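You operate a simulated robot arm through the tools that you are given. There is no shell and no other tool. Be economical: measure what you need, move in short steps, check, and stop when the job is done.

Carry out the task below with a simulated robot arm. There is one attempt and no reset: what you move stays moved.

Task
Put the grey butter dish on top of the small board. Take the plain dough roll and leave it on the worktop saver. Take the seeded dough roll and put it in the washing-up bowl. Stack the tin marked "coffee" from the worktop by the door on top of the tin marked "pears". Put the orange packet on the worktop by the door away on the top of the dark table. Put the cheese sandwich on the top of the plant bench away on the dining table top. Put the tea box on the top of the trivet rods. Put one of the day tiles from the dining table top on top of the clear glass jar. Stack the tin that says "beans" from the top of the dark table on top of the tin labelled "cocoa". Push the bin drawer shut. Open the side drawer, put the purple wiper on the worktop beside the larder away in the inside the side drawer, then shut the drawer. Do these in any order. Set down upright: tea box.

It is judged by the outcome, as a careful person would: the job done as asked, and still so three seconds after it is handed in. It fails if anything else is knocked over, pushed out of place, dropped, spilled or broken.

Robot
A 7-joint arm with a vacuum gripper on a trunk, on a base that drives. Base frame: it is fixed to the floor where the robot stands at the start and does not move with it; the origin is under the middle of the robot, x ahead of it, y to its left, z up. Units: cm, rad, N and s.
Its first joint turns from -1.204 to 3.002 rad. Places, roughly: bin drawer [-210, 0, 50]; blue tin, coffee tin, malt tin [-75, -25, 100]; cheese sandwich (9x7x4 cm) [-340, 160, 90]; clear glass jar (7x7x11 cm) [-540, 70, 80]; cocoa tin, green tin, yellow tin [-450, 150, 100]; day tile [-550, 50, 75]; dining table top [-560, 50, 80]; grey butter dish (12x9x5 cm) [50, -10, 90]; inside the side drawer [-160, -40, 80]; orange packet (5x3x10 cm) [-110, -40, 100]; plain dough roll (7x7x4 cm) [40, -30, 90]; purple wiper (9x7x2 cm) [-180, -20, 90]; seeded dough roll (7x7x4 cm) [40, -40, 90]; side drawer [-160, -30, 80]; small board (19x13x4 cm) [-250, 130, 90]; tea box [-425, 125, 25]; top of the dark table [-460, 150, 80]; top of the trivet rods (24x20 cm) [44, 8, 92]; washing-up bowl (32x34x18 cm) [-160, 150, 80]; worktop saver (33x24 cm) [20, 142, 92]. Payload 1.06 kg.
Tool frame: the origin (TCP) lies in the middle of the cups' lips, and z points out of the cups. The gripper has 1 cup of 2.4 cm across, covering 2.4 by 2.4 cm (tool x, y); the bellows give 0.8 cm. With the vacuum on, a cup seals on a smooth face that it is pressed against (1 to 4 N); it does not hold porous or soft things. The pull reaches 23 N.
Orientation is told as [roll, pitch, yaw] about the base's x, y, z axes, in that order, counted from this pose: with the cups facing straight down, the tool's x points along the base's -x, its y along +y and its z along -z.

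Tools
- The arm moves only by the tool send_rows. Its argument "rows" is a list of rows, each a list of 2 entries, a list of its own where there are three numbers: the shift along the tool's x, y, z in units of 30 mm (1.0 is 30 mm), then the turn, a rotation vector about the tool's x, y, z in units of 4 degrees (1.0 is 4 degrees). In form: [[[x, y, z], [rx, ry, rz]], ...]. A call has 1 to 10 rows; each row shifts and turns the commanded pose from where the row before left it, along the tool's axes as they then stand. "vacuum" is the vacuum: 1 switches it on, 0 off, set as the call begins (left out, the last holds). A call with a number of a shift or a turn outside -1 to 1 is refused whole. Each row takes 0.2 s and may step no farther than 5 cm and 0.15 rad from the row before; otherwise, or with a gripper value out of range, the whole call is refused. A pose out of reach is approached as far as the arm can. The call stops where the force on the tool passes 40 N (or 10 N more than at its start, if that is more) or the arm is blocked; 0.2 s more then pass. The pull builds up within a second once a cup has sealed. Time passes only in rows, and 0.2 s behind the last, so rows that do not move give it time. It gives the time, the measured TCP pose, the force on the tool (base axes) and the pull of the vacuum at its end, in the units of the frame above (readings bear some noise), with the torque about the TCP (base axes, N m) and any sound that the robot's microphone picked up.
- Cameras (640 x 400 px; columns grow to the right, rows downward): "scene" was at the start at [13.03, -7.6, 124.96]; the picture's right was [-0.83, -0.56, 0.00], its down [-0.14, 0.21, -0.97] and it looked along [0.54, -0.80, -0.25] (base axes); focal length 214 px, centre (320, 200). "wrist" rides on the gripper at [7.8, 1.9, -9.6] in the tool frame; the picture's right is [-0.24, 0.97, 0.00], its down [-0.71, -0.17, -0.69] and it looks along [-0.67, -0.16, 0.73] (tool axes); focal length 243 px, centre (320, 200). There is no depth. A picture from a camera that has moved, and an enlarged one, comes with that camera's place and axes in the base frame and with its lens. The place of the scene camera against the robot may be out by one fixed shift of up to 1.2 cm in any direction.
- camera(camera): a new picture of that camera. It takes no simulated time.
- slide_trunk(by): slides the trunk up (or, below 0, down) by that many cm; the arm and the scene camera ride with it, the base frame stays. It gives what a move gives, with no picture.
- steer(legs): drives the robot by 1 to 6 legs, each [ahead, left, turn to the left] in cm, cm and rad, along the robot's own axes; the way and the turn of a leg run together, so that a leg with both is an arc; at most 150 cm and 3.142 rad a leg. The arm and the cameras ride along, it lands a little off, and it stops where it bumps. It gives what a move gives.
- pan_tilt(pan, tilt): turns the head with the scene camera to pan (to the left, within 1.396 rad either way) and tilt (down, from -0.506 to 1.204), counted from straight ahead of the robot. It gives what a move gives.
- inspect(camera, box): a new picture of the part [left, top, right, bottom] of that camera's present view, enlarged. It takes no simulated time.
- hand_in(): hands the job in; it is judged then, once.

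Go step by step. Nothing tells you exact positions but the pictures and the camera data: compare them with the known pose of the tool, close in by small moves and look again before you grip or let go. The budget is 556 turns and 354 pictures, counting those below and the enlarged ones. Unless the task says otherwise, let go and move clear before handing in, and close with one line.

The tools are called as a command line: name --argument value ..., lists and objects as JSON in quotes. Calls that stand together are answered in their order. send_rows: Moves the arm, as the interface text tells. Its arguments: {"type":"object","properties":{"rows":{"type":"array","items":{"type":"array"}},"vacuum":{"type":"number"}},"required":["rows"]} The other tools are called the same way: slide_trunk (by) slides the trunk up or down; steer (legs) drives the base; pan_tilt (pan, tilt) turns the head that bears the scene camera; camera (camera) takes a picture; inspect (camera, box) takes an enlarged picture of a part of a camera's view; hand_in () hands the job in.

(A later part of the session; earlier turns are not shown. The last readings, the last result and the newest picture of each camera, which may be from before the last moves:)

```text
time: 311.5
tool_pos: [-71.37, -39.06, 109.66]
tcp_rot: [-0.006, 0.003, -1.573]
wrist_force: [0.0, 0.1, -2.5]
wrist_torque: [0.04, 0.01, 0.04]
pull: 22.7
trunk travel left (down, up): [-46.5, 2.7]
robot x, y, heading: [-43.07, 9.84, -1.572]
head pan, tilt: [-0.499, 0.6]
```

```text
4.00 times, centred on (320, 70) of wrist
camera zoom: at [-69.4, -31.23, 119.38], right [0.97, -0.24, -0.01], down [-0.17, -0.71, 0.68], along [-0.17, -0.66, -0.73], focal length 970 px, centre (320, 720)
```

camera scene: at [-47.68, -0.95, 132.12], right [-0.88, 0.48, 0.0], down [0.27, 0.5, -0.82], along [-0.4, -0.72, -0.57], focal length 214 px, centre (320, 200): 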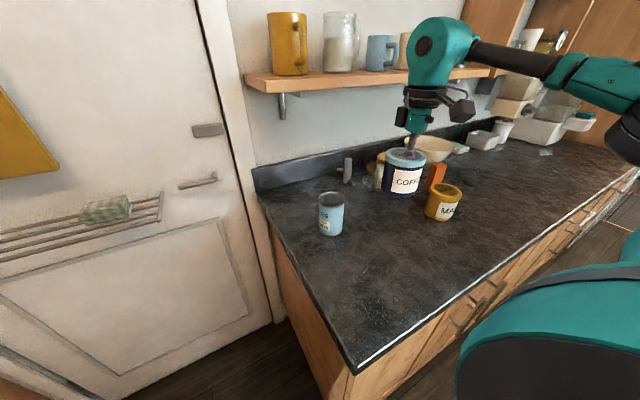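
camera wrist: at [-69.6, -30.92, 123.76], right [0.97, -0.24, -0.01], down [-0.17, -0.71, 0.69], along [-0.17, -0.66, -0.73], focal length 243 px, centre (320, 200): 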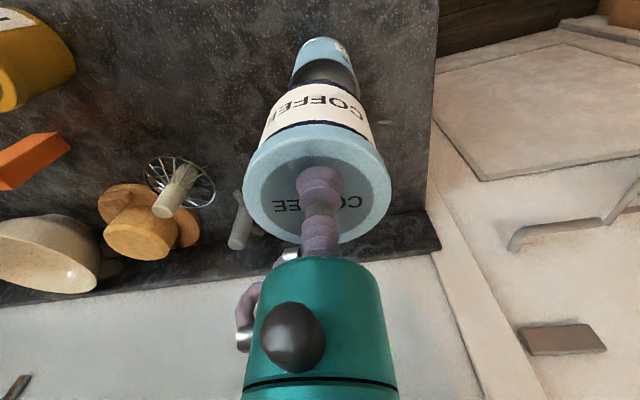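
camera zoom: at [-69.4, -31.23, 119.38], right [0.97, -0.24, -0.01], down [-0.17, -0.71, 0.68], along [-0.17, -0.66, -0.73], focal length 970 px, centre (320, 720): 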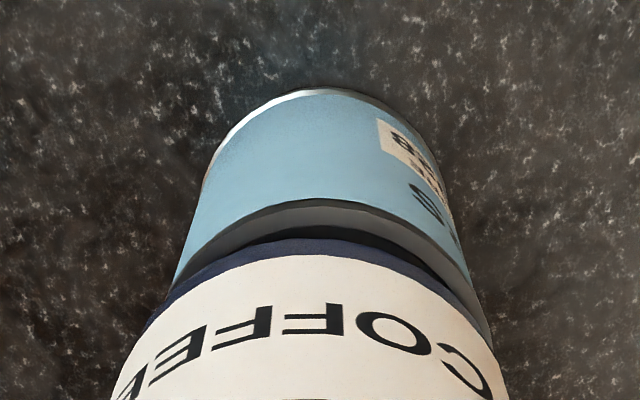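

Lateral alignment is good; depth is a bit uncertain, the wrist view suggests moving ~6 mm toward +y. I adjust, then lower to contact.

send_rows --rows '[[[0.2, 0.05, 0], [0, 0, 0]], [[0, 0, 0.12], [0, 0, 0]]]'

inspect --camera "wrist" --box '[260, 20, 380, 120]'

inspect --camera "scene" --box '[290, 150, 370, 240]'

```text
time: 312.1
tool_pos: [-71.12, -38.29, 109.6]
tcp_rot: [-0.006, -0.001, -1.575]
wrist_force: [-1.9, 1.1, 6.1]
wrist_torque: [0.0, -0.02, 0.0]
pull: 23.0
trunk travel left (down, up): [-46.5, 2.7]
robot x, y, heading: [-42.9, 9.43, -1.571]
head pan, tilt: [-0.499, 0.6]
```

```text
4.00 times, centred on (320, 70) of wrist
camera zoom: at [-69.18, -30.55, 119.26], right [0.97, -0.24, -0.01], down [-0.17, -0.71, 0.69], along [-0.17, -0.67, -0.73], focal length 970 px, centre (320, 720)
```

zoom: 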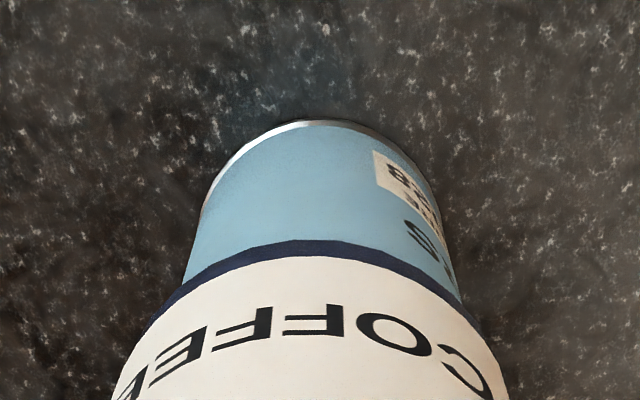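

```text
4.44 times, centred on (330, 195) of scene
camera zoom: at [-47.67, -0.85, 132.16], right [-0.88, 0.48, 0.0], down [0.27, 0.49, -0.83], along [-0.4, -0.72, -0.56], focal length 953 px, centre (276, 222)
```

zoom: 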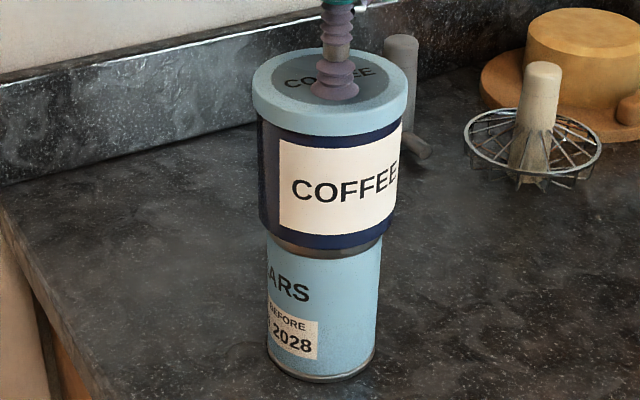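

Contact (6 N) and well aligned. Release gently and rise.

send_rows --rows '[[[0, 0, 0], [0, 0, 0]], [[0, 0, 0], [0, 0, 0]], [[0, 0, 0], [0, 0, 0]], [[0, 0, 0], [0, 0, 0]], [[0, 0, -0.1], [0, 0, 0]], [[0, 0, -0.15], [0, 0, 0]], [[0, 0, -0.4], [0, 0, 0]], [[0, 0, -0.8], [0, 0, 0]]]' --vacuum 0

inspect --camera "scene" --box '[270, 110, 410, 240]'

camera --camera "wrist"

```text
time: 313.9
tool_pos: [-71.13, -38.36, 113.91]
tcp_rot: [-0.006, 0.002, -1.572]
wrist_force: [-0.6, 0.1, -0.3]
wrist_torque: [0.01, 0.01, 0.0]
pull: 0.1
trunk travel left (down, up): [-46.5, 2.7]
robot x, y, heading: [-42.53, 9.93, -1.567]
head pan, tilt: [-0.499, 0.6]
```

```text
3.08 times, centred on (340, 175) of scene
camera zoom: at [-47.65, -0.91, 132.13], right [-0.88, 0.48, 0.0], down [0.27, 0.5, -0.83], along [-0.4, -0.72, -0.56], focal length 660 px, centre (258, 277)
```

zoom: 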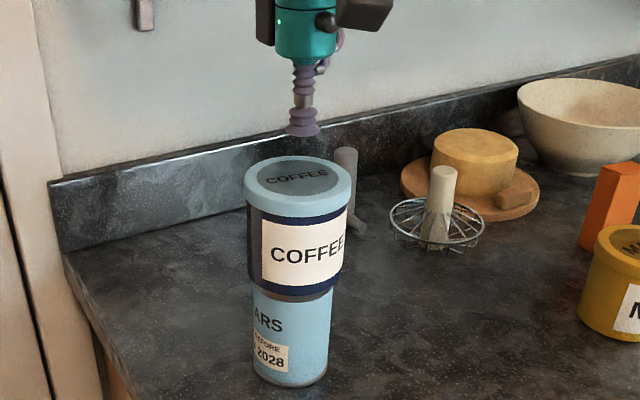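

```text
186 pictures are left
camera wrist: at [-69.18, -30.57, 123.5], right [0.97, -0.24, -0.01], down [-0.17, -0.71, 0.68], along [-0.17, -0.66, -0.73], focal length 243 px, centre (320, 200)
```

wrist: 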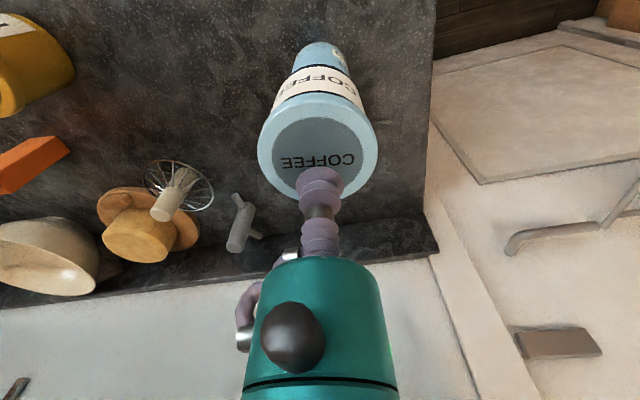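

Stack looks stable. Next the orange packet (~(-114,-40)). I rise, retract and shift along the counter toward it.

send_rows --rows '[[[0.2, 0, -0.9], [0, 0, 0]], [[0.5, 0, -0.9], [0, 0, 0]], [[0.9, 0, -0.7], [0, 0, 0]], [[0.9, 0, 0], [0, 0, 0]], [[0.9, 0, 0], [0, 0, 0]], [[0.9, 0, 0], [0, 0, 0]], [[0.9, 0, 0], [0, 0, 0]], [[0.9, 0, 0], [0, 0, 0]]]'

steer --legs '[[-6, 0, 0], [0, -43, 0], [4, 0, 0]]'

slide_trunk --by 2.5

camera --camera "scene"

camera --camera "wrist"

```text
time: 315.7
tool_pos: [-71.02, -20.09, 121.44]
tcp_rot: [-0.006, 0.0, -1.571]
wrist_force: [-0.2, 0.5, -0.2]
wrist_torque: [-0.02, -0.01, 0.02]
pull: 0.1
trunk travel left (down, up): [-46.5, 2.7]
robot x, y, heading: [-42.85, 9.57, -1.569]
head pan, tilt: [-0.499, 0.6]
```

```text
time: 319.4
tool_pos: [-113.53, -18.4, 121.37]
tcp_rot: [-0.005, 0.004, -1.568]
wrist_force: [-0.1, -0.1, -0.3]
wrist_torque: [-0.01, -0.01, -0.01]
pull: 0.1
trunk travel left (down, up): [-46.5, 2.7]
robot x, y, heading: [-85.84, 11.7, -1.566]
head pan, tilt: [-0.499, 0.6]
```

```text
time: 320.1
tool_pos: [-113.58, -18.45, 123.94]
tcp_rot: [-0.006, 0.001, -1.566]
wrist_force: [0.2, 0.0, 0.0]
wrist_torque: [0.01, 0.01, -0.01]
pull: 0.0
trunk travel left (down, up): [-49.0, 0.2]
robot x, y, heading: [-85.64, 12.17, -1.565]
head pan, tilt: [-0.499, 0.6]
```

```text
185 pictures are left
camera scene: at [-90.45, 3.79, 134.62], right [-0.88, 0.47, 0.0], down [0.27, 0.5, -0.82], along [-0.39, -0.73, -0.57], focal length 214 px, centre (320, 200)
```

scene: 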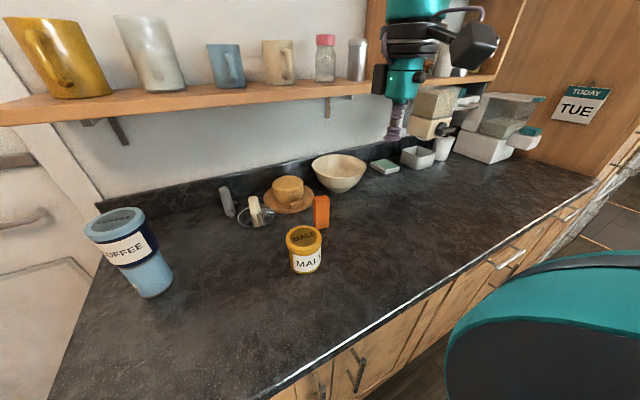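

```text
184 pictures are left
camera wrist: at [-111.69, -10.53, 133.61], right [0.97, -0.23, -0.01], down [-0.16, -0.71, 0.68], along [-0.16, -0.67, -0.73], focal length 243 px, centre (320, 200)
```

wrist: 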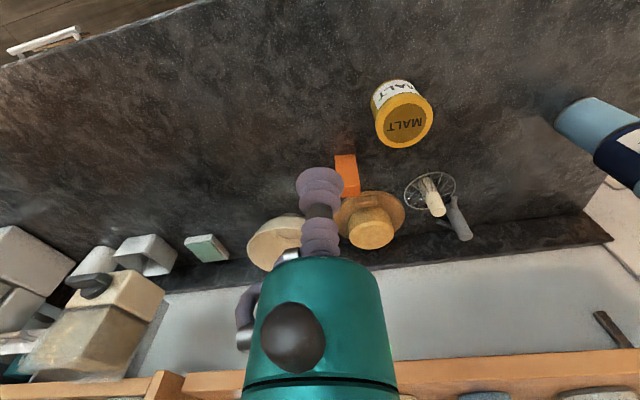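

send_rows --rows '[[[-0.87, 0, 0.5], [0, 0, 0]], [[-0.87, 0, 0.7], [0, 0, 0]], [[-0.87, 0, 0.8], [0, 0, 0]], [[-0.87, 0, 0.8], [0, 0, 0]], [[-0.87, 0, 0.8], [0, 0, 0]], [[-0.87, 0, 0.8], [0, 0, 0]], [[-0.87, 0, 0.8], [0, 0, 0]]]'

camera --camera "wrist"

inspect --camera "scene" --box '[230, 130, 400, 280]'

```text
time: 321.7
tool_pos: [-113.56, -36.83, 108.02]
tcp_rot: [-0.005, 0.0, -1.563]
wrist_force: [0.8, 0.1, -0.5]
wrist_torque: [-0.01, 0.0, -0.02]
pull: 0.0
trunk travel left (down, up): [-49.0, 0.2]
robot x, y, heading: [-85.58, 11.93, -1.568]
head pan, tilt: [-0.499, 0.6]
```

```text
183 pictures are left
camera wrist: at [-111.76, -28.88, 117.72], right [0.97, -0.23, -0.01], down [-0.16, -0.71, 0.68], along [-0.16, -0.67, -0.73], focal length 243 px, centre (320, 200)
```

wrist: 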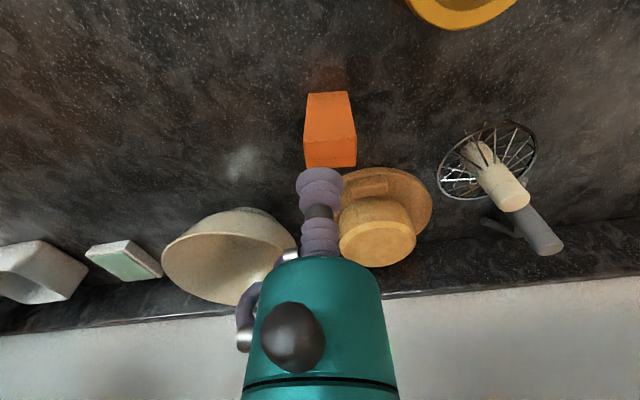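

```text
2.67 times, centred on (315, 205) of scene
camera zoom: at [-90.42, 3.72, 134.6], right [-0.88, 0.47, 0.0], down [0.27, 0.5, -0.82], along [-0.39, -0.73, -0.57], focal length 572 px, centre (333, 187)
```

zoom: 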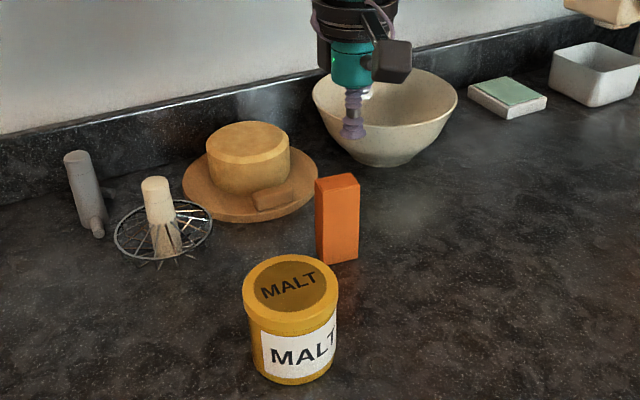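

send_rows --rows '[[[-0.45, 0.03, 0.5], [0, 0, 0]], [[-0.45, 0.03, 0.5], [0, 0, 0]], [[0, 0, 0.4], [0, 0, 0]], [[0, 0, 0.2], [0, 0, 0]]]' --vacuum 1

inspect --camera "wrist" --box '[220, 60, 420, 210]'

inspect --camera "scene" --box '[270, 150, 370, 240]'

```text
time: 322.7
tool_pos: [-113.22, -39.2, 103.37]
tcp_rot: [-0.008, 0.001, -1.566]
wrist_force: [0.0, 0.1, 0.3]
wrist_torque: [-0.01, 0.0, 0.02]
pull: 0.1
trunk travel left (down, up): [-49.0, 0.2]
robot x, y, heading: [-85.89, 11.77, -1.564]
head pan, tilt: [-0.499, 0.6]
```

```text
2.67 times, centred on (320, 135) of wrist
camera zoom: at [-111.46, -31.48, 113.09], right [0.97, -0.23, -0.01], down [-0.16, -0.71, 0.68], along [-0.16, -0.67, -0.73], focal length 647 px, centre (320, 373)
```

zoom: 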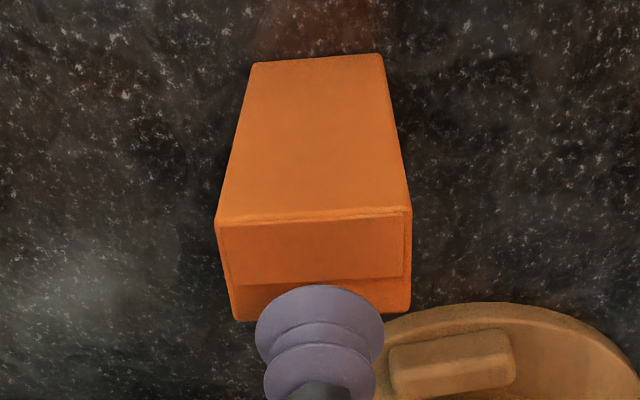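

```text
4.44 times, centred on (320, 195) of scene
camera zoom: at [-90.43, 3.79, 134.61], right [-0.88, 0.47, 0.0], down [0.27, 0.5, -0.83], along [-0.39, -0.73, -0.56], focal length 953 px, centre (320, 222)
```

zoom: 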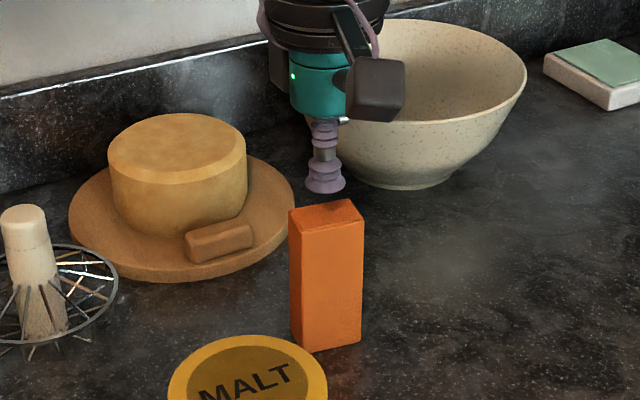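

send_rows --rows '[[[0, 0, 0.3], [0, 0, 0]], [[0, 0, 0.2], [0, 0, 0]], [[0, 0, 0.15], [0, 0, 0]], [[0, 0, 0.1], [0, 0, 0]], [[0, 0, 0.08], [0, 0, 0]], [[0, 0, 0], [0, 0, 0]]]'

```text
time: 324.1
tool_pos: [-113.33, -39.07, 100.96]
tcp_rot: [-0.008, 0.002, -1.565]
wrist_force: [0.4, -0.6, 0.2]
wrist_torque: [0.02, -0.01, 0.0]
pull: 23.1
trunk travel left (down, up): [-49.0, 0.2]
robot x, y, heading: [-85.38, 11.62, -1.567]
head pan, tilt: [-0.499, 0.6]
```

Sealed on the packet. I lift it clear and retract.

send_rows --rows '[[[0, 0, -0.3], [0, 0, 0]], [[0, 0, -0.7], [0, 0, 0]], [[0, 0, -0.9], [0, 0, 0]], [[0, 0, -0.9], [0, 0, 0]], [[0, 0, -0.9], [0, 0, 0]], [[0, 0, -0.9], [0, 0, 0]], [[0.4, 0, -0.9], [0, 0, 0]], [[0.8, 0, -0.5], [0, 0, 0]], [[0.9, 0, 0], [0, 0, 0]], [[0.9, 0, 0], [0, 0, 0]]]'

send_rows --rows '[[[0.9, 0, 0], [0, 0, 0]], [[0.9, 0, 0], [0, 0, 0]], [[0.9, 0, 0], [0, 0, 0]]]'

camera --camera "scene"

```text
time: 326.3
tool_pos: [-113.31, -30.29, 118.9]
tcp_rot: [-0.008, -0.001, -1.564]
wrist_force: [-0.6, 0.5, -0.7]
wrist_torque: [0.0, -0.01, -0.02]
pull: 22.6
trunk travel left (down, up): [-49.0, 0.2]
robot x, y, heading: [-86.17, 12.09, -1.565]
head pan, tilt: [-0.499, 0.6]
```

```text
time: 327.1
tool_pos: [-113.06, -22.19, 118.95]
tcp_rot: [-0.006, 0.001, -1.566]
wrist_force: [-0.7, -0.1, -1.0]
wrist_torque: [-0.02, -0.03, -0.02]
pull: 22.9
trunk travel left (down, up): [-49.0, 0.2]
robot x, y, heading: [-85.36, 11.87, -1.569]
head pan, tilt: [-0.499, 0.6]
```

```text
179 pictures are left
camera scene: at [-90.44, 3.86, 134.62], right [-0.88, 0.47, 0.0], down [0.27, 0.5, -0.83], along [-0.39, -0.73, -0.56], focal length 214 px, centre (320, 200)
```

scene: 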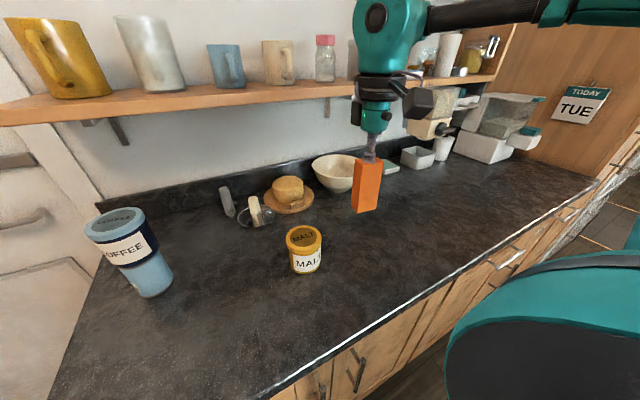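

Packet held. I back off, turn to face the far end, and drive along the aisle, looking on the way.

steer --legs '[[-42, 0, 0], [0, 0, -1.571], [140, 0, 0]]'

pan_tilt --pan 0 --tilt 0.2

camera --camera "scene"

```text
time: 339.9
tool_pos: [-261.48, 68.01, 118.99]
tcp_rot: [-0.005, 0.001, -3.061]
wrist_force: [-0.6, -0.5, 0.0]
wrist_torque: [0.01, -0.03, 0.01]
pull: 23.1
trunk travel left (down, up): [-49.0, 0.2]
robot x, y, heading: [-226.01, 43.05, -3.057]
head pan, tilt: [-0.499, 0.6]
```

```text
time: 340.9
tool_pos: [-261.57, 68.09, 118.97]
tcp_rot: [-0.006, 0.0, -3.058]
wrist_force: [-0.2, 0.0, -0.1]
wrist_torque: [-0.03, -0.01, 0.01]
pull: 22.8
trunk travel left (down, up): [-49.0, 0.2]
robot x, y, heading: [-225.79, 43.27, -3.059]
head pan, tilt: [0.0, 0.201]
```

```text
178 pictures are left
camera scene: at [-235.77, 42.67, 138.28], right [-0.08, 1.0, 0.0], down [0.2, 0.02, -0.98], along [-0.98, -0.08, -0.2], focal length 214 px, centre (320, 200)
```

scene: 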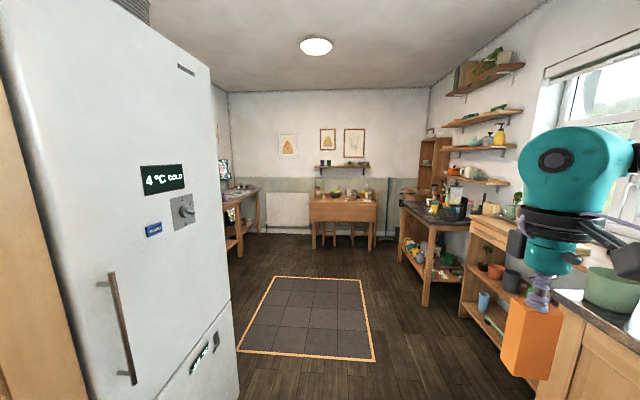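

steer --legs '[[0, -10, -0.083], [130, 0, 0]]'

pan_tilt --pan -0.7 --tilt 0.35

camera --camera "scene"

pan_tilt --pan -1.39 --tilt 0.35

camera --camera "scene"

```text
time: 348.1
tool_pos: [-388.71, 83.3, 118.95]
tcp_rot: [-0.004, 0.002, 3.115]
wrist_force: [0.9, 0.6, -0.2]
wrist_torque: [0.0, -0.01, 0.02]
pull: 22.8
trunk travel left (down, up): [-49.0, 0.2]
robot x, y, heading: [-355.7, 54.9, 3.119]
head pan, tilt: [0.0, 0.201]
```

```text
time: 349.2
tool_pos: [-388.71, 83.19, 118.95]
tcp_rot: [-0.004, 0.001, 3.115]
wrist_force: [0.4, -0.6, -0.6]
wrist_torque: [0.0, -0.01, 0.01]
pull: 23.2
trunk travel left (down, up): [-49.0, 0.2]
robot x, y, heading: [-355.77, 54.63, 3.12]
head pan, tilt: [-0.7, 0.351]
```

```text
177 pictures are left
camera scene: at [-363.55, 61.07, 136.89], right [0.66, 0.75, 0.0], down [0.26, -0.23, -0.94], along [-0.7, 0.62, -0.34], focal length 214 px, centre (320, 200)
```

scene: 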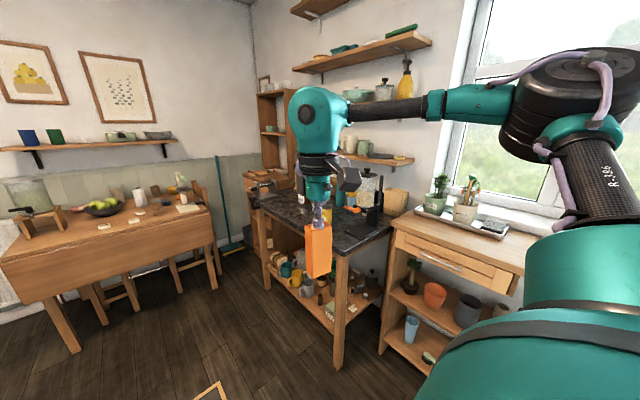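

```text
time: 350.3
tool_pos: [-388.81, 83.22, 118.9]
tcp_rot: [-0.004, 0.002, 3.116]
wrist_force: [-0.4, -0.2, -1.0]
wrist_torque: [-0.02, 0.01, -0.01]
pull: 22.9
trunk travel left (down, up): [-49.0, 0.2]
robot x, y, heading: [-355.89, 54.61, 3.114]
head pan, tilt: [-1.389, 0.351]
```

```text
176 pictures are left
camera scene: at [-358.04, 64.1, 136.89], right [0.99, 0.16, 0.0], down [0.05, -0.34, -0.94], along [-0.15, 0.93, -0.34], focal length 214 px, centre (320, 200)
```

scene: 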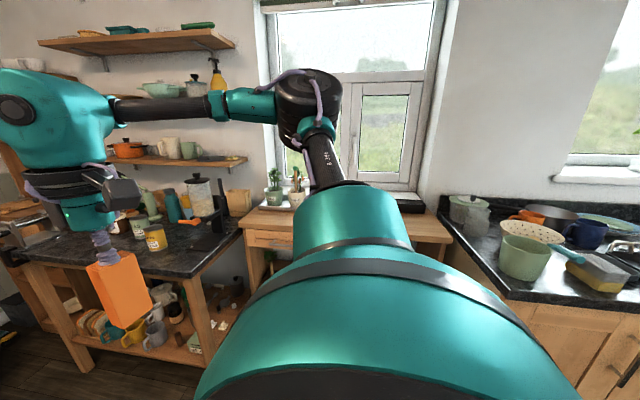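

I turn to face the dark table and move in front of it.

steer --legs '[[0, 0, -1.545], [0, 110, 0]]'

pan_tilt --pan -0.1 --tilt 0.45

camera --camera "scene"

camera --camera "wrist"

```text
time: 359.4
tool_pos: [-436.55, 83.55, 118.89]
tcp_rot: [-0.005, 0.002, 1.622]
wrist_force: [-0.8, 0.3, 0.1]
wrist_torque: [-0.03, 0.01, -0.01]
pull: 22.6
trunk travel left (down, up): [-49.0, 0.2]
robot x, y, heading: [-462.35, 48.79, 1.619]
head pan, tilt: [-1.389, 0.351]
```

```text
time: 360.8
tool_pos: [-436.5, 83.66, 118.99]
tcp_rot: [-0.006, 0.003, 1.621]
wrist_force: [-0.8, -0.6, -0.8]
wrist_torque: [0.03, 0.07, 0.0]
pull: 22.5
trunk travel left (down, up): [-49.0, 0.2]
robot x, y, heading: [-462.28, 48.71, 1.618]
head pan, tilt: [-0.099, 0.45]
```

```text
175 pictures are left
camera scene: at [-462.5, 58.13, 135.97], right [1.0, -0.05, 0.0], down [-0.02, -0.43, -0.9], along [0.04, 0.9, -0.44], focal length 214 px, centre (320, 200)
```

scene: 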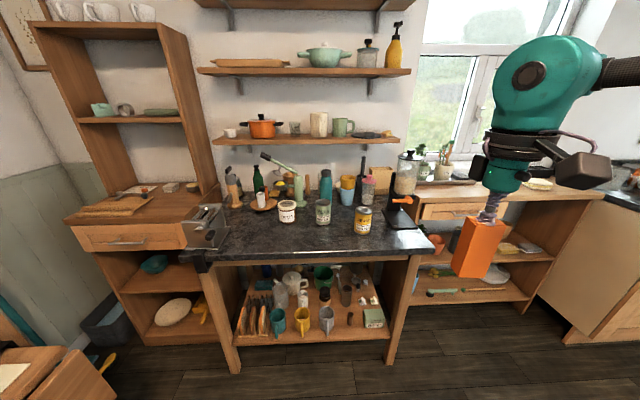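

```text
174 pictures are left
camera wrist: at [-438.09, 75.72, 128.63], right [-0.98, 0.19, -0.01], down [0.13, 0.72, 0.69], along [0.13, 0.67, -0.73], focal length 243 px, centre (320, 200)
```

wrist: 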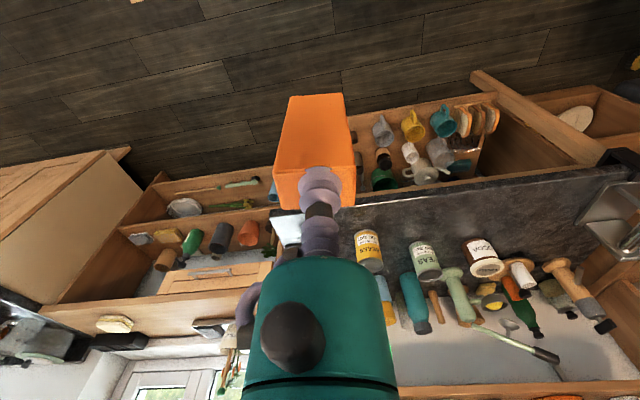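

inspect --camera "scene" --box '[200, 150, 440, 280]'

inspect --camera "scene" --box '[220, 250, 420, 360]'

inspect --camera "wrist" --box '[340, 190, 560, 340]'

```text
2.67 times, centred on (320, 215) of scene
camera zoom: at [-462.5, 58.13, 135.97], right [1.0, -0.05, 0.0], down [-0.02, -0.43, -0.9], along [0.04, 0.9, -0.44], focal length 572 px, centre (320, 160)
```

zoom: 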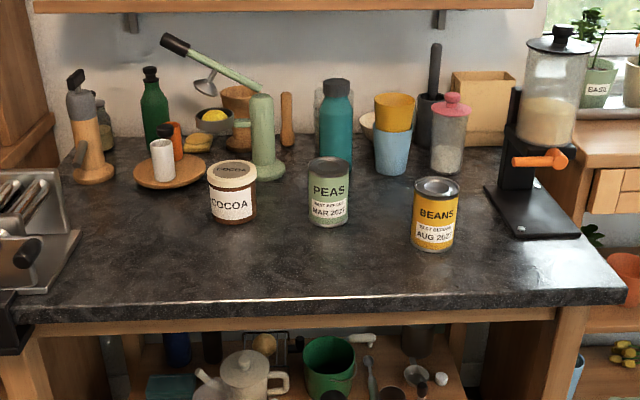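

```text
3.20 times, centred on (320, 305) of scene
camera zoom: at [-462.5, 58.13, 135.97], right [1.0, -0.05, 0.0], down [-0.02, -0.43, -0.9], along [0.04, 0.9, -0.44], focal length 686 px, centre (320, -136)
```

zoom: 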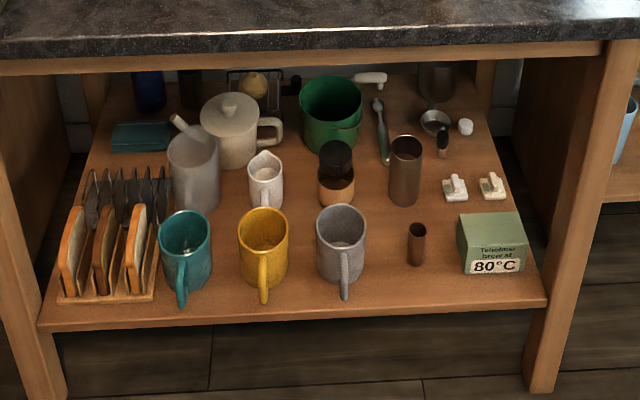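

```text
2.67 times, centred on (450, 265) of wrist
camera zoom: at [-438.09, 75.72, 128.63], right [-0.98, 0.19, -0.01], down [0.13, 0.72, 0.69], along [0.13, 0.67, -0.73], focal length 647 px, centre (-27, 27)
```

zoom: 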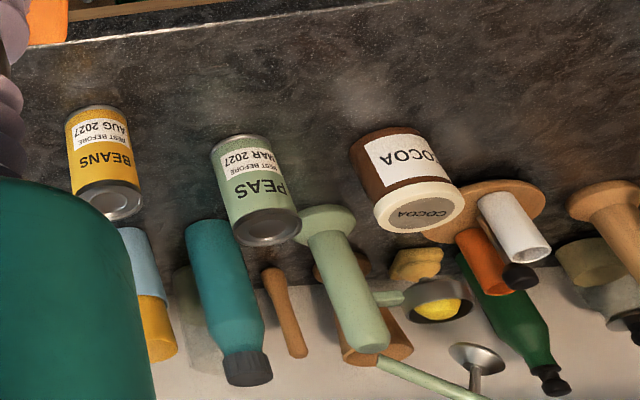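

Labels are clear: BEANS (yellow), PEAS (green, leave), COCOA; the tea box is the green box on the lower shelf. I approach the table with the packet to place it on the free front strip.

steer --legs '[[0, 17, -0.047], [38, 0, 0]]'

pan_tilt --pan -0.4 --tilt 0.7

camera --camera "scene"

camera --camera "wrist"

```text
time: 364.3
tool_pos: [-452.51, 119.2, 118.95]
tcp_rot: [-0.005, 0.002, 1.578]
wrist_force: [0.0, 0.2, -0.9]
wrist_torque: [-0.03, 0.0, 0.04]
pull: 22.8
trunk travel left (down, up): [-49.0, 0.2]
robot x, y, heading: [-479.76, 85.12, 1.576]
head pan, tilt: [-0.099, 0.45]
```

```text
time: 365.1
tool_pos: [-452.51, 119.2, 118.88]
tcp_rot: [-0.004, 0.002, 1.579]
wrist_force: [-0.7, -1.2, -0.4]
wrist_torque: [0.0, 0.0, 0.02]
pull: 22.6
trunk travel left (down, up): [-49.0, 0.2]
robot x, y, heading: [-480.02, 85.13, 1.575]
head pan, tilt: [-0.4, 0.7]
```

```text
170 pictures are left
camera scene: at [-477.24, 93.45, 133.75], right [0.92, -0.38, 0.0], down [-0.25, -0.59, -0.77], along [0.29, 0.71, -0.64], focal length 214 px, centre (320, 200)
```

scene: 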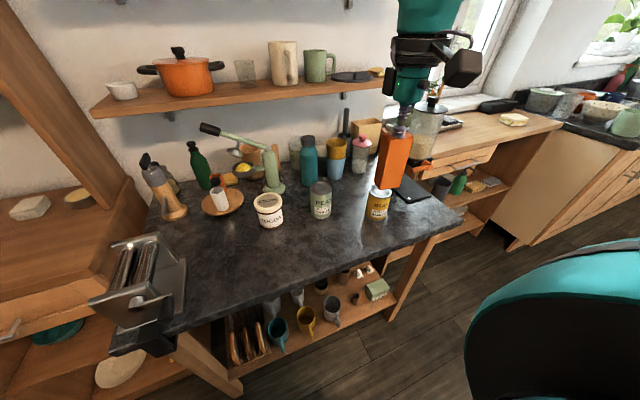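

```text
169 pictures are left
camera wrist: at [-454.45, 111.27, 128.64], right [-0.97, 0.23, -0.01], down [0.16, 0.71, 0.69], along [0.16, 0.67, -0.73], focal length 243 px, centre (320, 200)
```

wrist: 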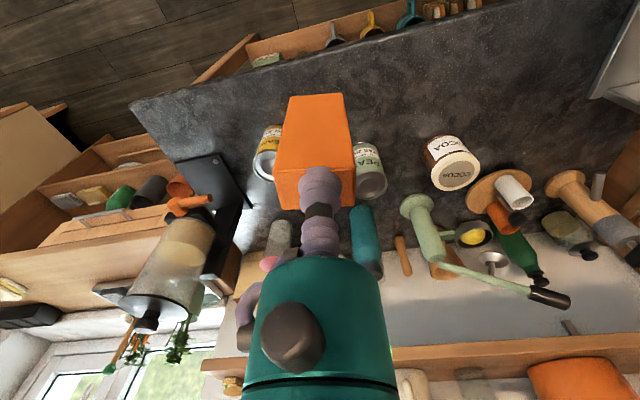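

I move the packet over (-456,125) and lower it.

send_rows --rows '[[[-0.65, 0.4, 0], [0, 0, 0]], [[-0.65, 0.4, 0], [0, 0, 0]], [[-0.65, 0.4, 0.3], [0, 0, 0]], [[0, 0, 0.9], [0, 0, 0]], [[0, 0, 0.9], [0, 0, 0]], [[0, 0, 0.9], [0, 0, 0]], [[0, 0, 0.9], [0, 0, 0]], [[0, 0, 0.9], [0, 0, 0]]]'

camera --camera "scene"

camera --camera "wrist"

```text
time: 366.9
tool_pos: [-456.09, 124.94, 104.64]
tcp_rot: [-0.005, 0.002, 1.575]
wrist_force: [-0.4, 0.0, 0.2]
wrist_torque: [0.0, 0.02, -0.01]
pull: 22.6
trunk travel left (down, up): [-49.0, 0.2]
robot x, y, heading: [-480.0, 85.18, 1.574]
head pan, tilt: [-0.4, 0.7]
```

```text
168 pictures are left
camera scene: at [-477.22, 93.48, 133.74], right [0.92, -0.38, 0.0], down [-0.25, -0.6, -0.76], along [0.29, 0.71, -0.64], focal length 214 px, centre (320, 200)
```

scene: 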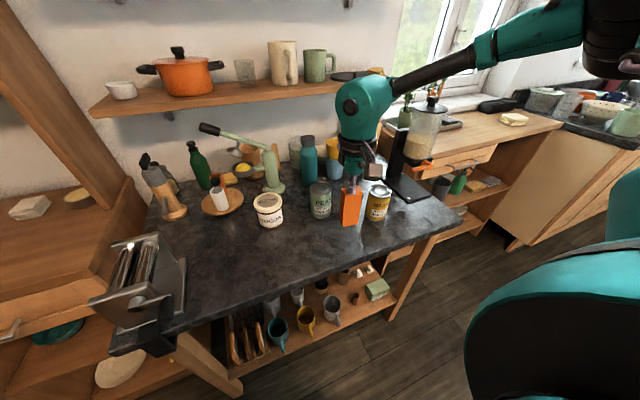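

```text
167 pictures are left
camera wrist: at [-458.08, 117.19, 114.18], right [-0.97, 0.23, -0.01], down [0.16, 0.71, 0.68], along [0.16, 0.67, -0.73], focal length 243 px, centre (320, 200)
```

wrist: 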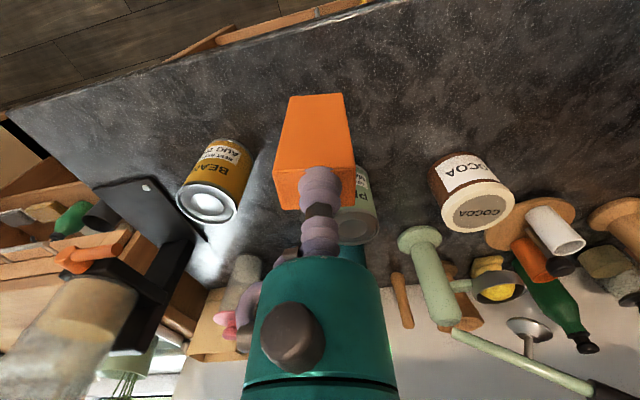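

send_rows --rows '[[[0, 0, 0.9], [0, 0, 0]], [[0, 0, 0.9], [0, 0, 0]], [[0, 0, 0.6], [0, 0, 0]], [[0, 0, 0.3], [0, 0, 0]], [[0, 0, 0.3], [0, 0, 0]]]'

inspect --camera "scene" --box '[250, 140, 430, 260]'

```text
time: 368.1
tool_pos: [-455.96, 124.95, 95.54]
tcp_rot: [-0.006, 0.0, 1.579]
wrist_force: [1.3, 0.4, -0.6]
wrist_torque: [0.0, -0.01, -0.01]
pull: 22.8
trunk travel left (down, up): [-49.0, 0.2]
robot x, y, heading: [-480.02, 85.16, 1.575]
head pan, tilt: [-0.4, 0.7]
```

```text
3.33 times, centred on (340, 200) of scene
camera zoom: at [-477.23, 93.46, 133.75], right [0.92, -0.38, 0.0], down [-0.25, -0.6, -0.76], along [0.29, 0.71, -0.64], focal length 715 px, centre (253, 200)
```

zoom: 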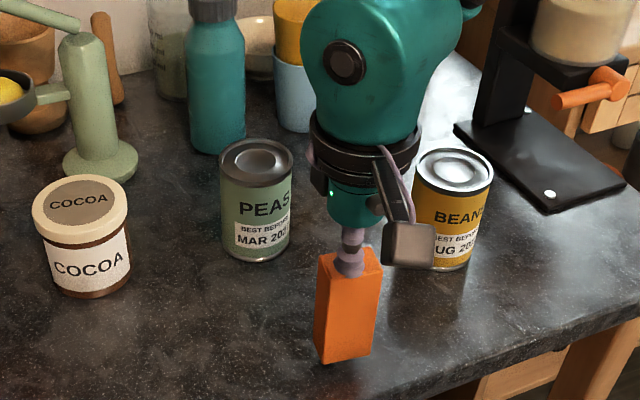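

send_rows --rows '[[[0, 0, 0.15], [0, 0, 0]], [[0, 0, 0.15], [0, 0, 0]], [[0, 0, 0.12], [0, 0, 0]]]'

```text
time: 368.9
tool_pos: [-456.04, 125.04, 94.19]
tcp_rot: [-0.005, 0.002, 1.578]
wrist_force: [-0.5, -0.1, -0.2]
wrist_torque: [0.01, 0.01, -0.01]
pull: 23.3
trunk travel left (down, up): [-49.0, 0.2]
robot x, y, heading: [-480.13, 84.93, 1.577]
head pan, tilt: [-0.4, 0.7]
```

send_rows --rows '[[[0, 0, 0.12], [0, 0, 0]], [[0, 0, 0.12], [0, 0, 0]], [[0, 0, 0.12], [0, 0, 0]]]'

inspect --camera "scene" --box '[300, 190, 400, 260]'

```text
time: 369.7
tool_pos: [-456.25, 125.0, 93.31]
tcp_rot: [-0.005, -0.003, 1.579]
wrist_force: [4.4, 0.9, 20.9]
wrist_torque: [0.04, -0.05, -0.01]
pull: 23.0
trunk travel left (down, up): [-49.0, 0.2]
robot x, y, heading: [-479.49, 84.91, 1.579]
head pan, tilt: [-0.4, 0.7]
```

```text
5.71 times, centred on (350, 225) of scene
camera zoom: at [-477.25, 93.3, 133.78], right [0.92, -0.38, 0.0], down [-0.25, -0.59, -0.77], along [0.29, 0.71, -0.64], focal length 1226 px, centre (149, 57)
```

zoom: 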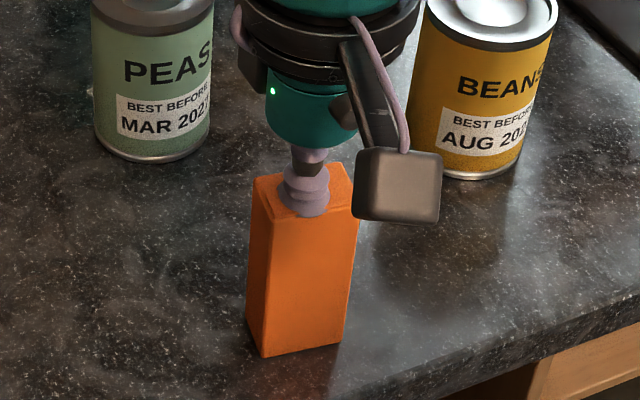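

send_rows --rows '[[[0, 0, -0.1], [0, 0, 0]], [[0, 0, 0], [0, 0, 0]], [[0, 0, 0], [0, 0, 0]], [[0, 0, 0], [0, 0, 0]], [[0, 0, 0], [0, 0, 0]], [[0, 0, -0.1], [0, 0, 0]], [[0, 0, -0.2], [0, 0, 0]], [[0, 0, -0.5], [0, 0, 0]], [[0, 0, -0.9], [0, 0, 0]], [[0, 0, -0.9], [0, 0, 0]]]' --vacuum 0

camera --camera "scene"

camera --camera "wrist"

```text
time: 371.9
tool_pos: [-456.09, 124.62, 101.41]
tcp_rot: [-0.005, 0.001, 1.577]
wrist_force: [-0.9, 0.5, 0.6]
wrist_torque: [-0.02, 0.0, 0.02]
pull: 0.0
trunk travel left (down, up): [-49.0, 0.2]
robot x, y, heading: [-480.08, 84.84, 1.575]
head pan, tilt: [-0.4, 0.7]
```

```text
164 pictures are left
camera scene: at [-477.24, 93.41, 133.75], right [0.92, -0.38, 0.0], down [-0.25, -0.59, -0.77], along [0.29, 0.71, -0.64], focal length 214 px, centre (320, 200)
```

scene: 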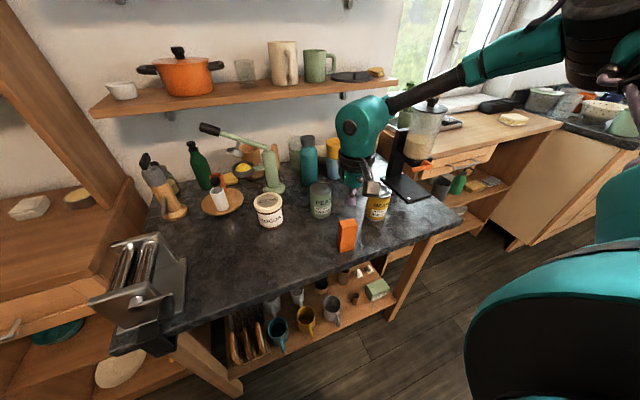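

```text
163 pictures are left
camera wrist: at [-458.01, 116.92, 111.04], right [-0.97, 0.23, -0.01], down [0.16, 0.71, 0.68], along [0.16, 0.67, -0.73], focal length 243 px, centre (320, 200)
```

wrist: 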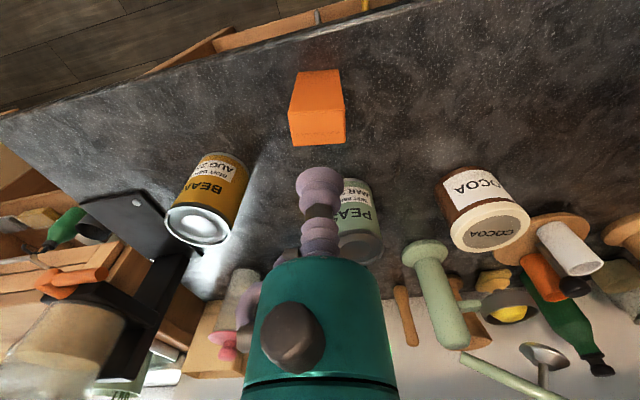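

Packet stands upright on the table. Next beans: I drive 11 cm closer and go over the beans tin.

steer --legs '[[11, 0, 0]]'

send_rows --rows '[[[0.05, -0.9, 0], [0, 0, 0]], [[0.05, -0.9, 0], [0, 0, 0]], [[0.05, -0.9, 0], [0, 0, 0]], [[0.05, -0.9, 0.2], [0, 0, 0]], [[0.05, -0.9, 0.2], [0, 0, 0]], [[0, -0.6, 0.2], [0, 0, 0]]]'

camera --camera "wrist"

inspect --camera "scene" --box '[240, 120, 460, 270]'

```text
time: 373.1
tool_pos: [-455.99, 135.67, 101.33]
tcp_rot: [-0.006, 0.001, 1.574]
wrist_force: [-0.4, -0.5, -1.4]
wrist_torque: [-0.01, -0.01, 0.03]
pull: 0.1
trunk travel left (down, up): [-49.0, 0.2]
robot x, y, heading: [-480.27, 96.17, 1.571]
head pan, tilt: [-0.4, 0.7]
```

```text
time: 374.5
tool_pos: [-440.86, 134.99, 99.46]
tcp_rot: [-0.006, 0.0, 1.574]
wrist_force: [-0.2, -0.5, -0.4]
wrist_torque: [0.02, -0.01, 0.01]
pull: 0.1
trunk travel left (down, up): [-49.0, 0.2]
robot x, y, heading: [-479.71, 96.05, 1.574]
head pan, tilt: [-0.4, 0.7]
```

```text
162 pictures are left
camera wrist: at [-442.76, 127.17, 109.13], right [-0.97, 0.23, -0.01], down [0.17, 0.71, 0.69], along [0.16, 0.67, -0.73], focal length 243 px, centre (320, 200)
```

wrist: 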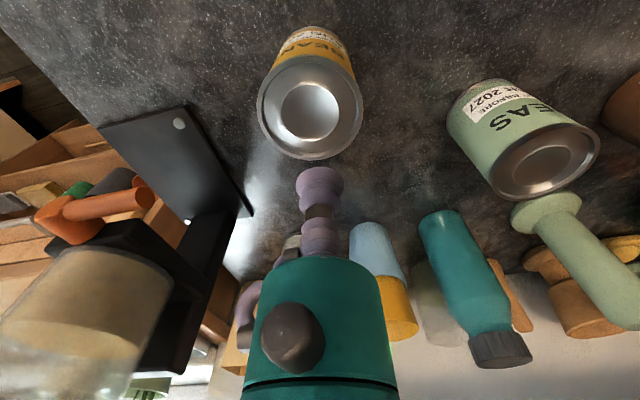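

```text
2.67 times, centred on (350, 195) of scene
camera zoom: at [-477.2, 104.32, 133.75], right [0.92, -0.39, 0.0], down [-0.25, -0.59, -0.76], along [0.29, 0.71, -0.64], focal length 572 px, centre (240, 213)
```

zoom: 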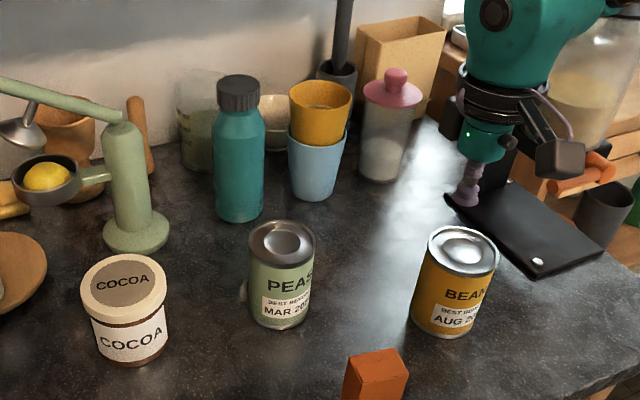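

send_rows --rows '[[[0.43, -0.13, 0.4], [0, 0, 0]], [[0, 0, 0.6], [0, 0, 0]], [[0, 0, 0.5], [0, 0, 0]], [[0, 0, 0.3], [0, 0, 0]], [[0, 0, 0.15], [0, 0, 0]]]' --vacuum 1

inspect --camera "wrist" --box '[220, 60, 420, 210]'

inspect --camera "scene" --box '[350, 150, 470, 240]'

```text
time: 375.7
tool_pos: [-440.27, 133.64, 93.87]
tcp_rot: [-0.004, -0.005, 1.575]
wrist_force: [2.6, 2.2, 17.2]
wrist_torque: [0.05, 0.04, 0.02]
pull: 22.9
trunk travel left (down, up): [-49.0, 0.2]
robot x, y, heading: [-480.15, 95.83, 1.574]
head pan, tilt: [-0.4, 0.7]
```

```text
2.67 times, centred on (320, 135) of wrist
camera zoom: at [-442.25, 125.81, 103.48], right [-0.97, 0.23, 0.0], down [0.17, 0.71, 0.69], along [0.16, 0.67, -0.72], focal length 647 px, centre (320, 373)
```

zoom: 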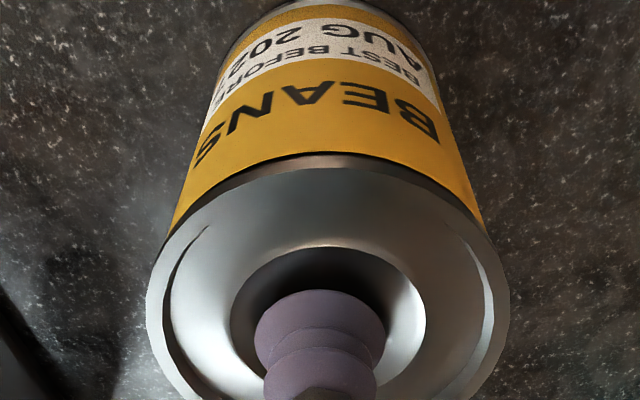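

```text
4.44 times, centred on (410, 195) of scene
camera zoom: at [-477.32, 104.24, 133.78], right [0.92, -0.39, 0.0], down [-0.25, -0.59, -0.77], along [0.3, 0.71, -0.64], focal length 953 px, centre (-80, 222)
```

zoom: 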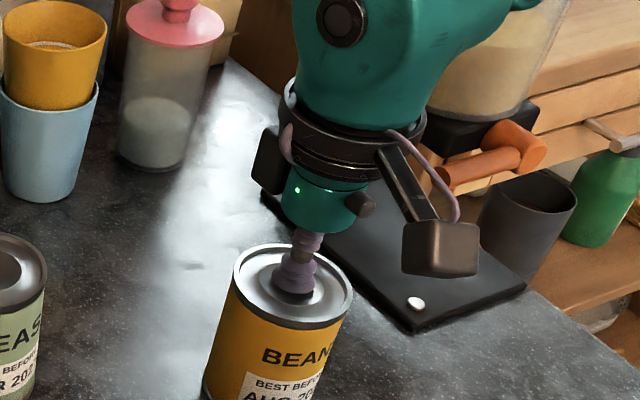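

Sealed on the beans lid. I lift it.

send_rows --rows '[[[0, 0, -0.3], [0, 0, 0]], [[0, 0, -0.6], [0, 0, 0]], [[0, 0, -0.9], [0, 0, 0]], [[0, 0, -0.9], [0, 0, 0]], [[0, 0, -0.9], [0, 0, 0]], [[0, 0, -0.9], [0, 0, 0]], [[0, 0, -0.9], [0, 0, 0]], [[0, 0, -0.9], [0, 0, 0]], [[0, 0, -0.5], [0, 0, 0]]]'

camera --camera "wrist"

camera --camera "scene"

```text
time: 377.7
tool_pos: [-440.39, 133.66, 114.15]
tcp_rot: [-0.005, 0.003, 1.575]
wrist_force: [0.9, 0.6, -3.6]
wrist_torque: [0.01, 0.0, 0.0]
pull: 23.1
trunk travel left (down, up): [-49.0, 0.2]
robot x, y, heading: [-480.03, 95.9, 1.578]
head pan, tilt: [-0.4, 0.7]
```

```text
158 pictures are left
camera wrist: at [-442.39, 125.88, 123.91], right [-0.97, 0.23, -0.01], down [0.16, 0.71, 0.68], along [0.16, 0.66, -0.73], focal length 243 px, centre (320, 200)
```

wrist: 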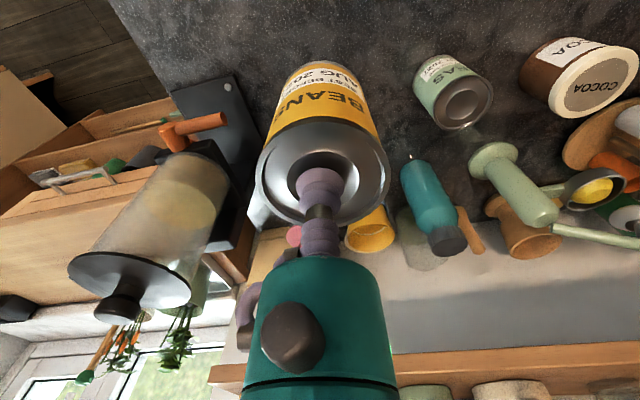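

```text
157 pictures are left
camera scene: at [-477.25, 104.36, 133.75], right [0.92, -0.39, 0.0], down [-0.25, -0.59, -0.76], along [0.29, 0.71, -0.64], focal length 214 px, centre (320, 200)
```

scene: 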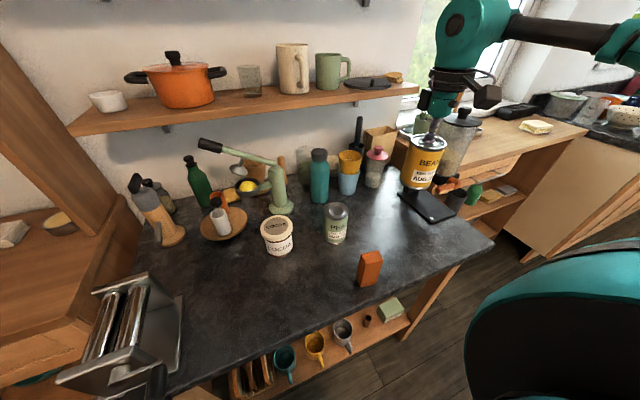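

I carry the beans over toward the cocoa tin.

send_rows --rows '[[[-0.25, 0.88, -0.1], [0, 0, 0]], [[-0.25, 0.88, -0.1], [0, 0, 0]], [[-0.25, 0.88, 0], [0, 0, 0]], [[-0.25, 0.88, 0], [0, 0, 0]], [[-0.25, 0.88, 0], [0, 0, 0]], [[-0.25, 0.88, 0], [0, 0, 0]], [[-0.25, 0.88, 0], [0, 0, 0]], [[-0.25, 0.88, 0], [0, 0, 0]], [[-0.25, 0.88, 0], [0, 0, 0]], [[-0.25, 0.88, 0], [0, 0, 0]]]'

camera --camera "wrist"

camera --camera "scene"

```text
time: 379.9
tool_pos: [-466.92, 141.2, 114.23]
tcp_rot: [-0.008, 0.006, 1.569]
wrist_force: [-0.8, 0.8, -2.7]
wrist_torque: [0.01, -0.04, -0.02]
pull: 22.9
trunk travel left (down, up): [-49.0, 0.2]
robot x, y, heading: [-479.96, 95.47, 1.573]
head pan, tilt: [-0.4, 0.7]
```

```text
156 pictures are left
camera wrist: at [-468.89, 133.41, 124.0], right [-0.97, 0.23, -0.01], down [0.17, 0.71, 0.68], along [0.17, 0.66, -0.73], focal length 243 px, centre (320, 200)
```

wrist: 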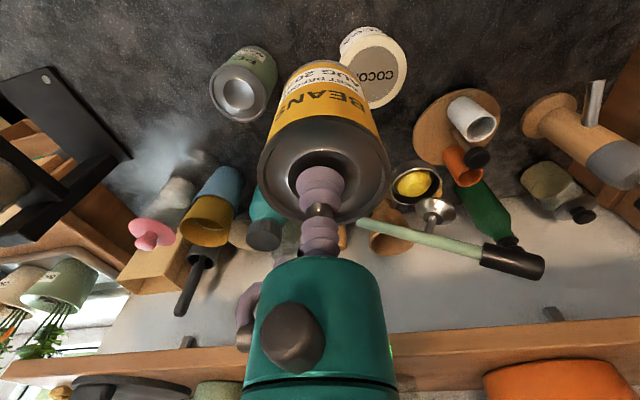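

```text
155 pictures are left
camera scene: at [-477.26, 104.5, 133.73], right [0.92, -0.39, 0.0], down [-0.25, -0.6, -0.76], along [0.29, 0.7, -0.65], focal length 214 px, centre (320, 200)
```

scene: 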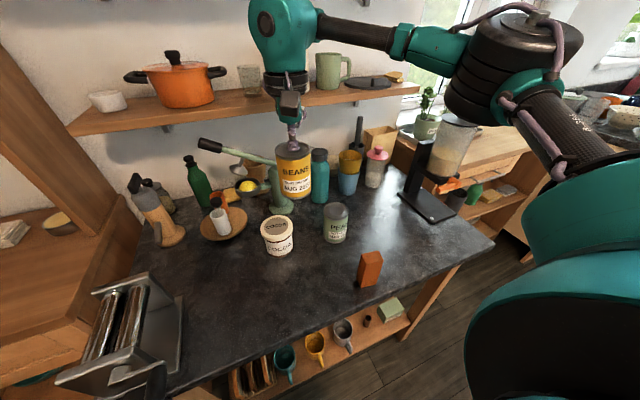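

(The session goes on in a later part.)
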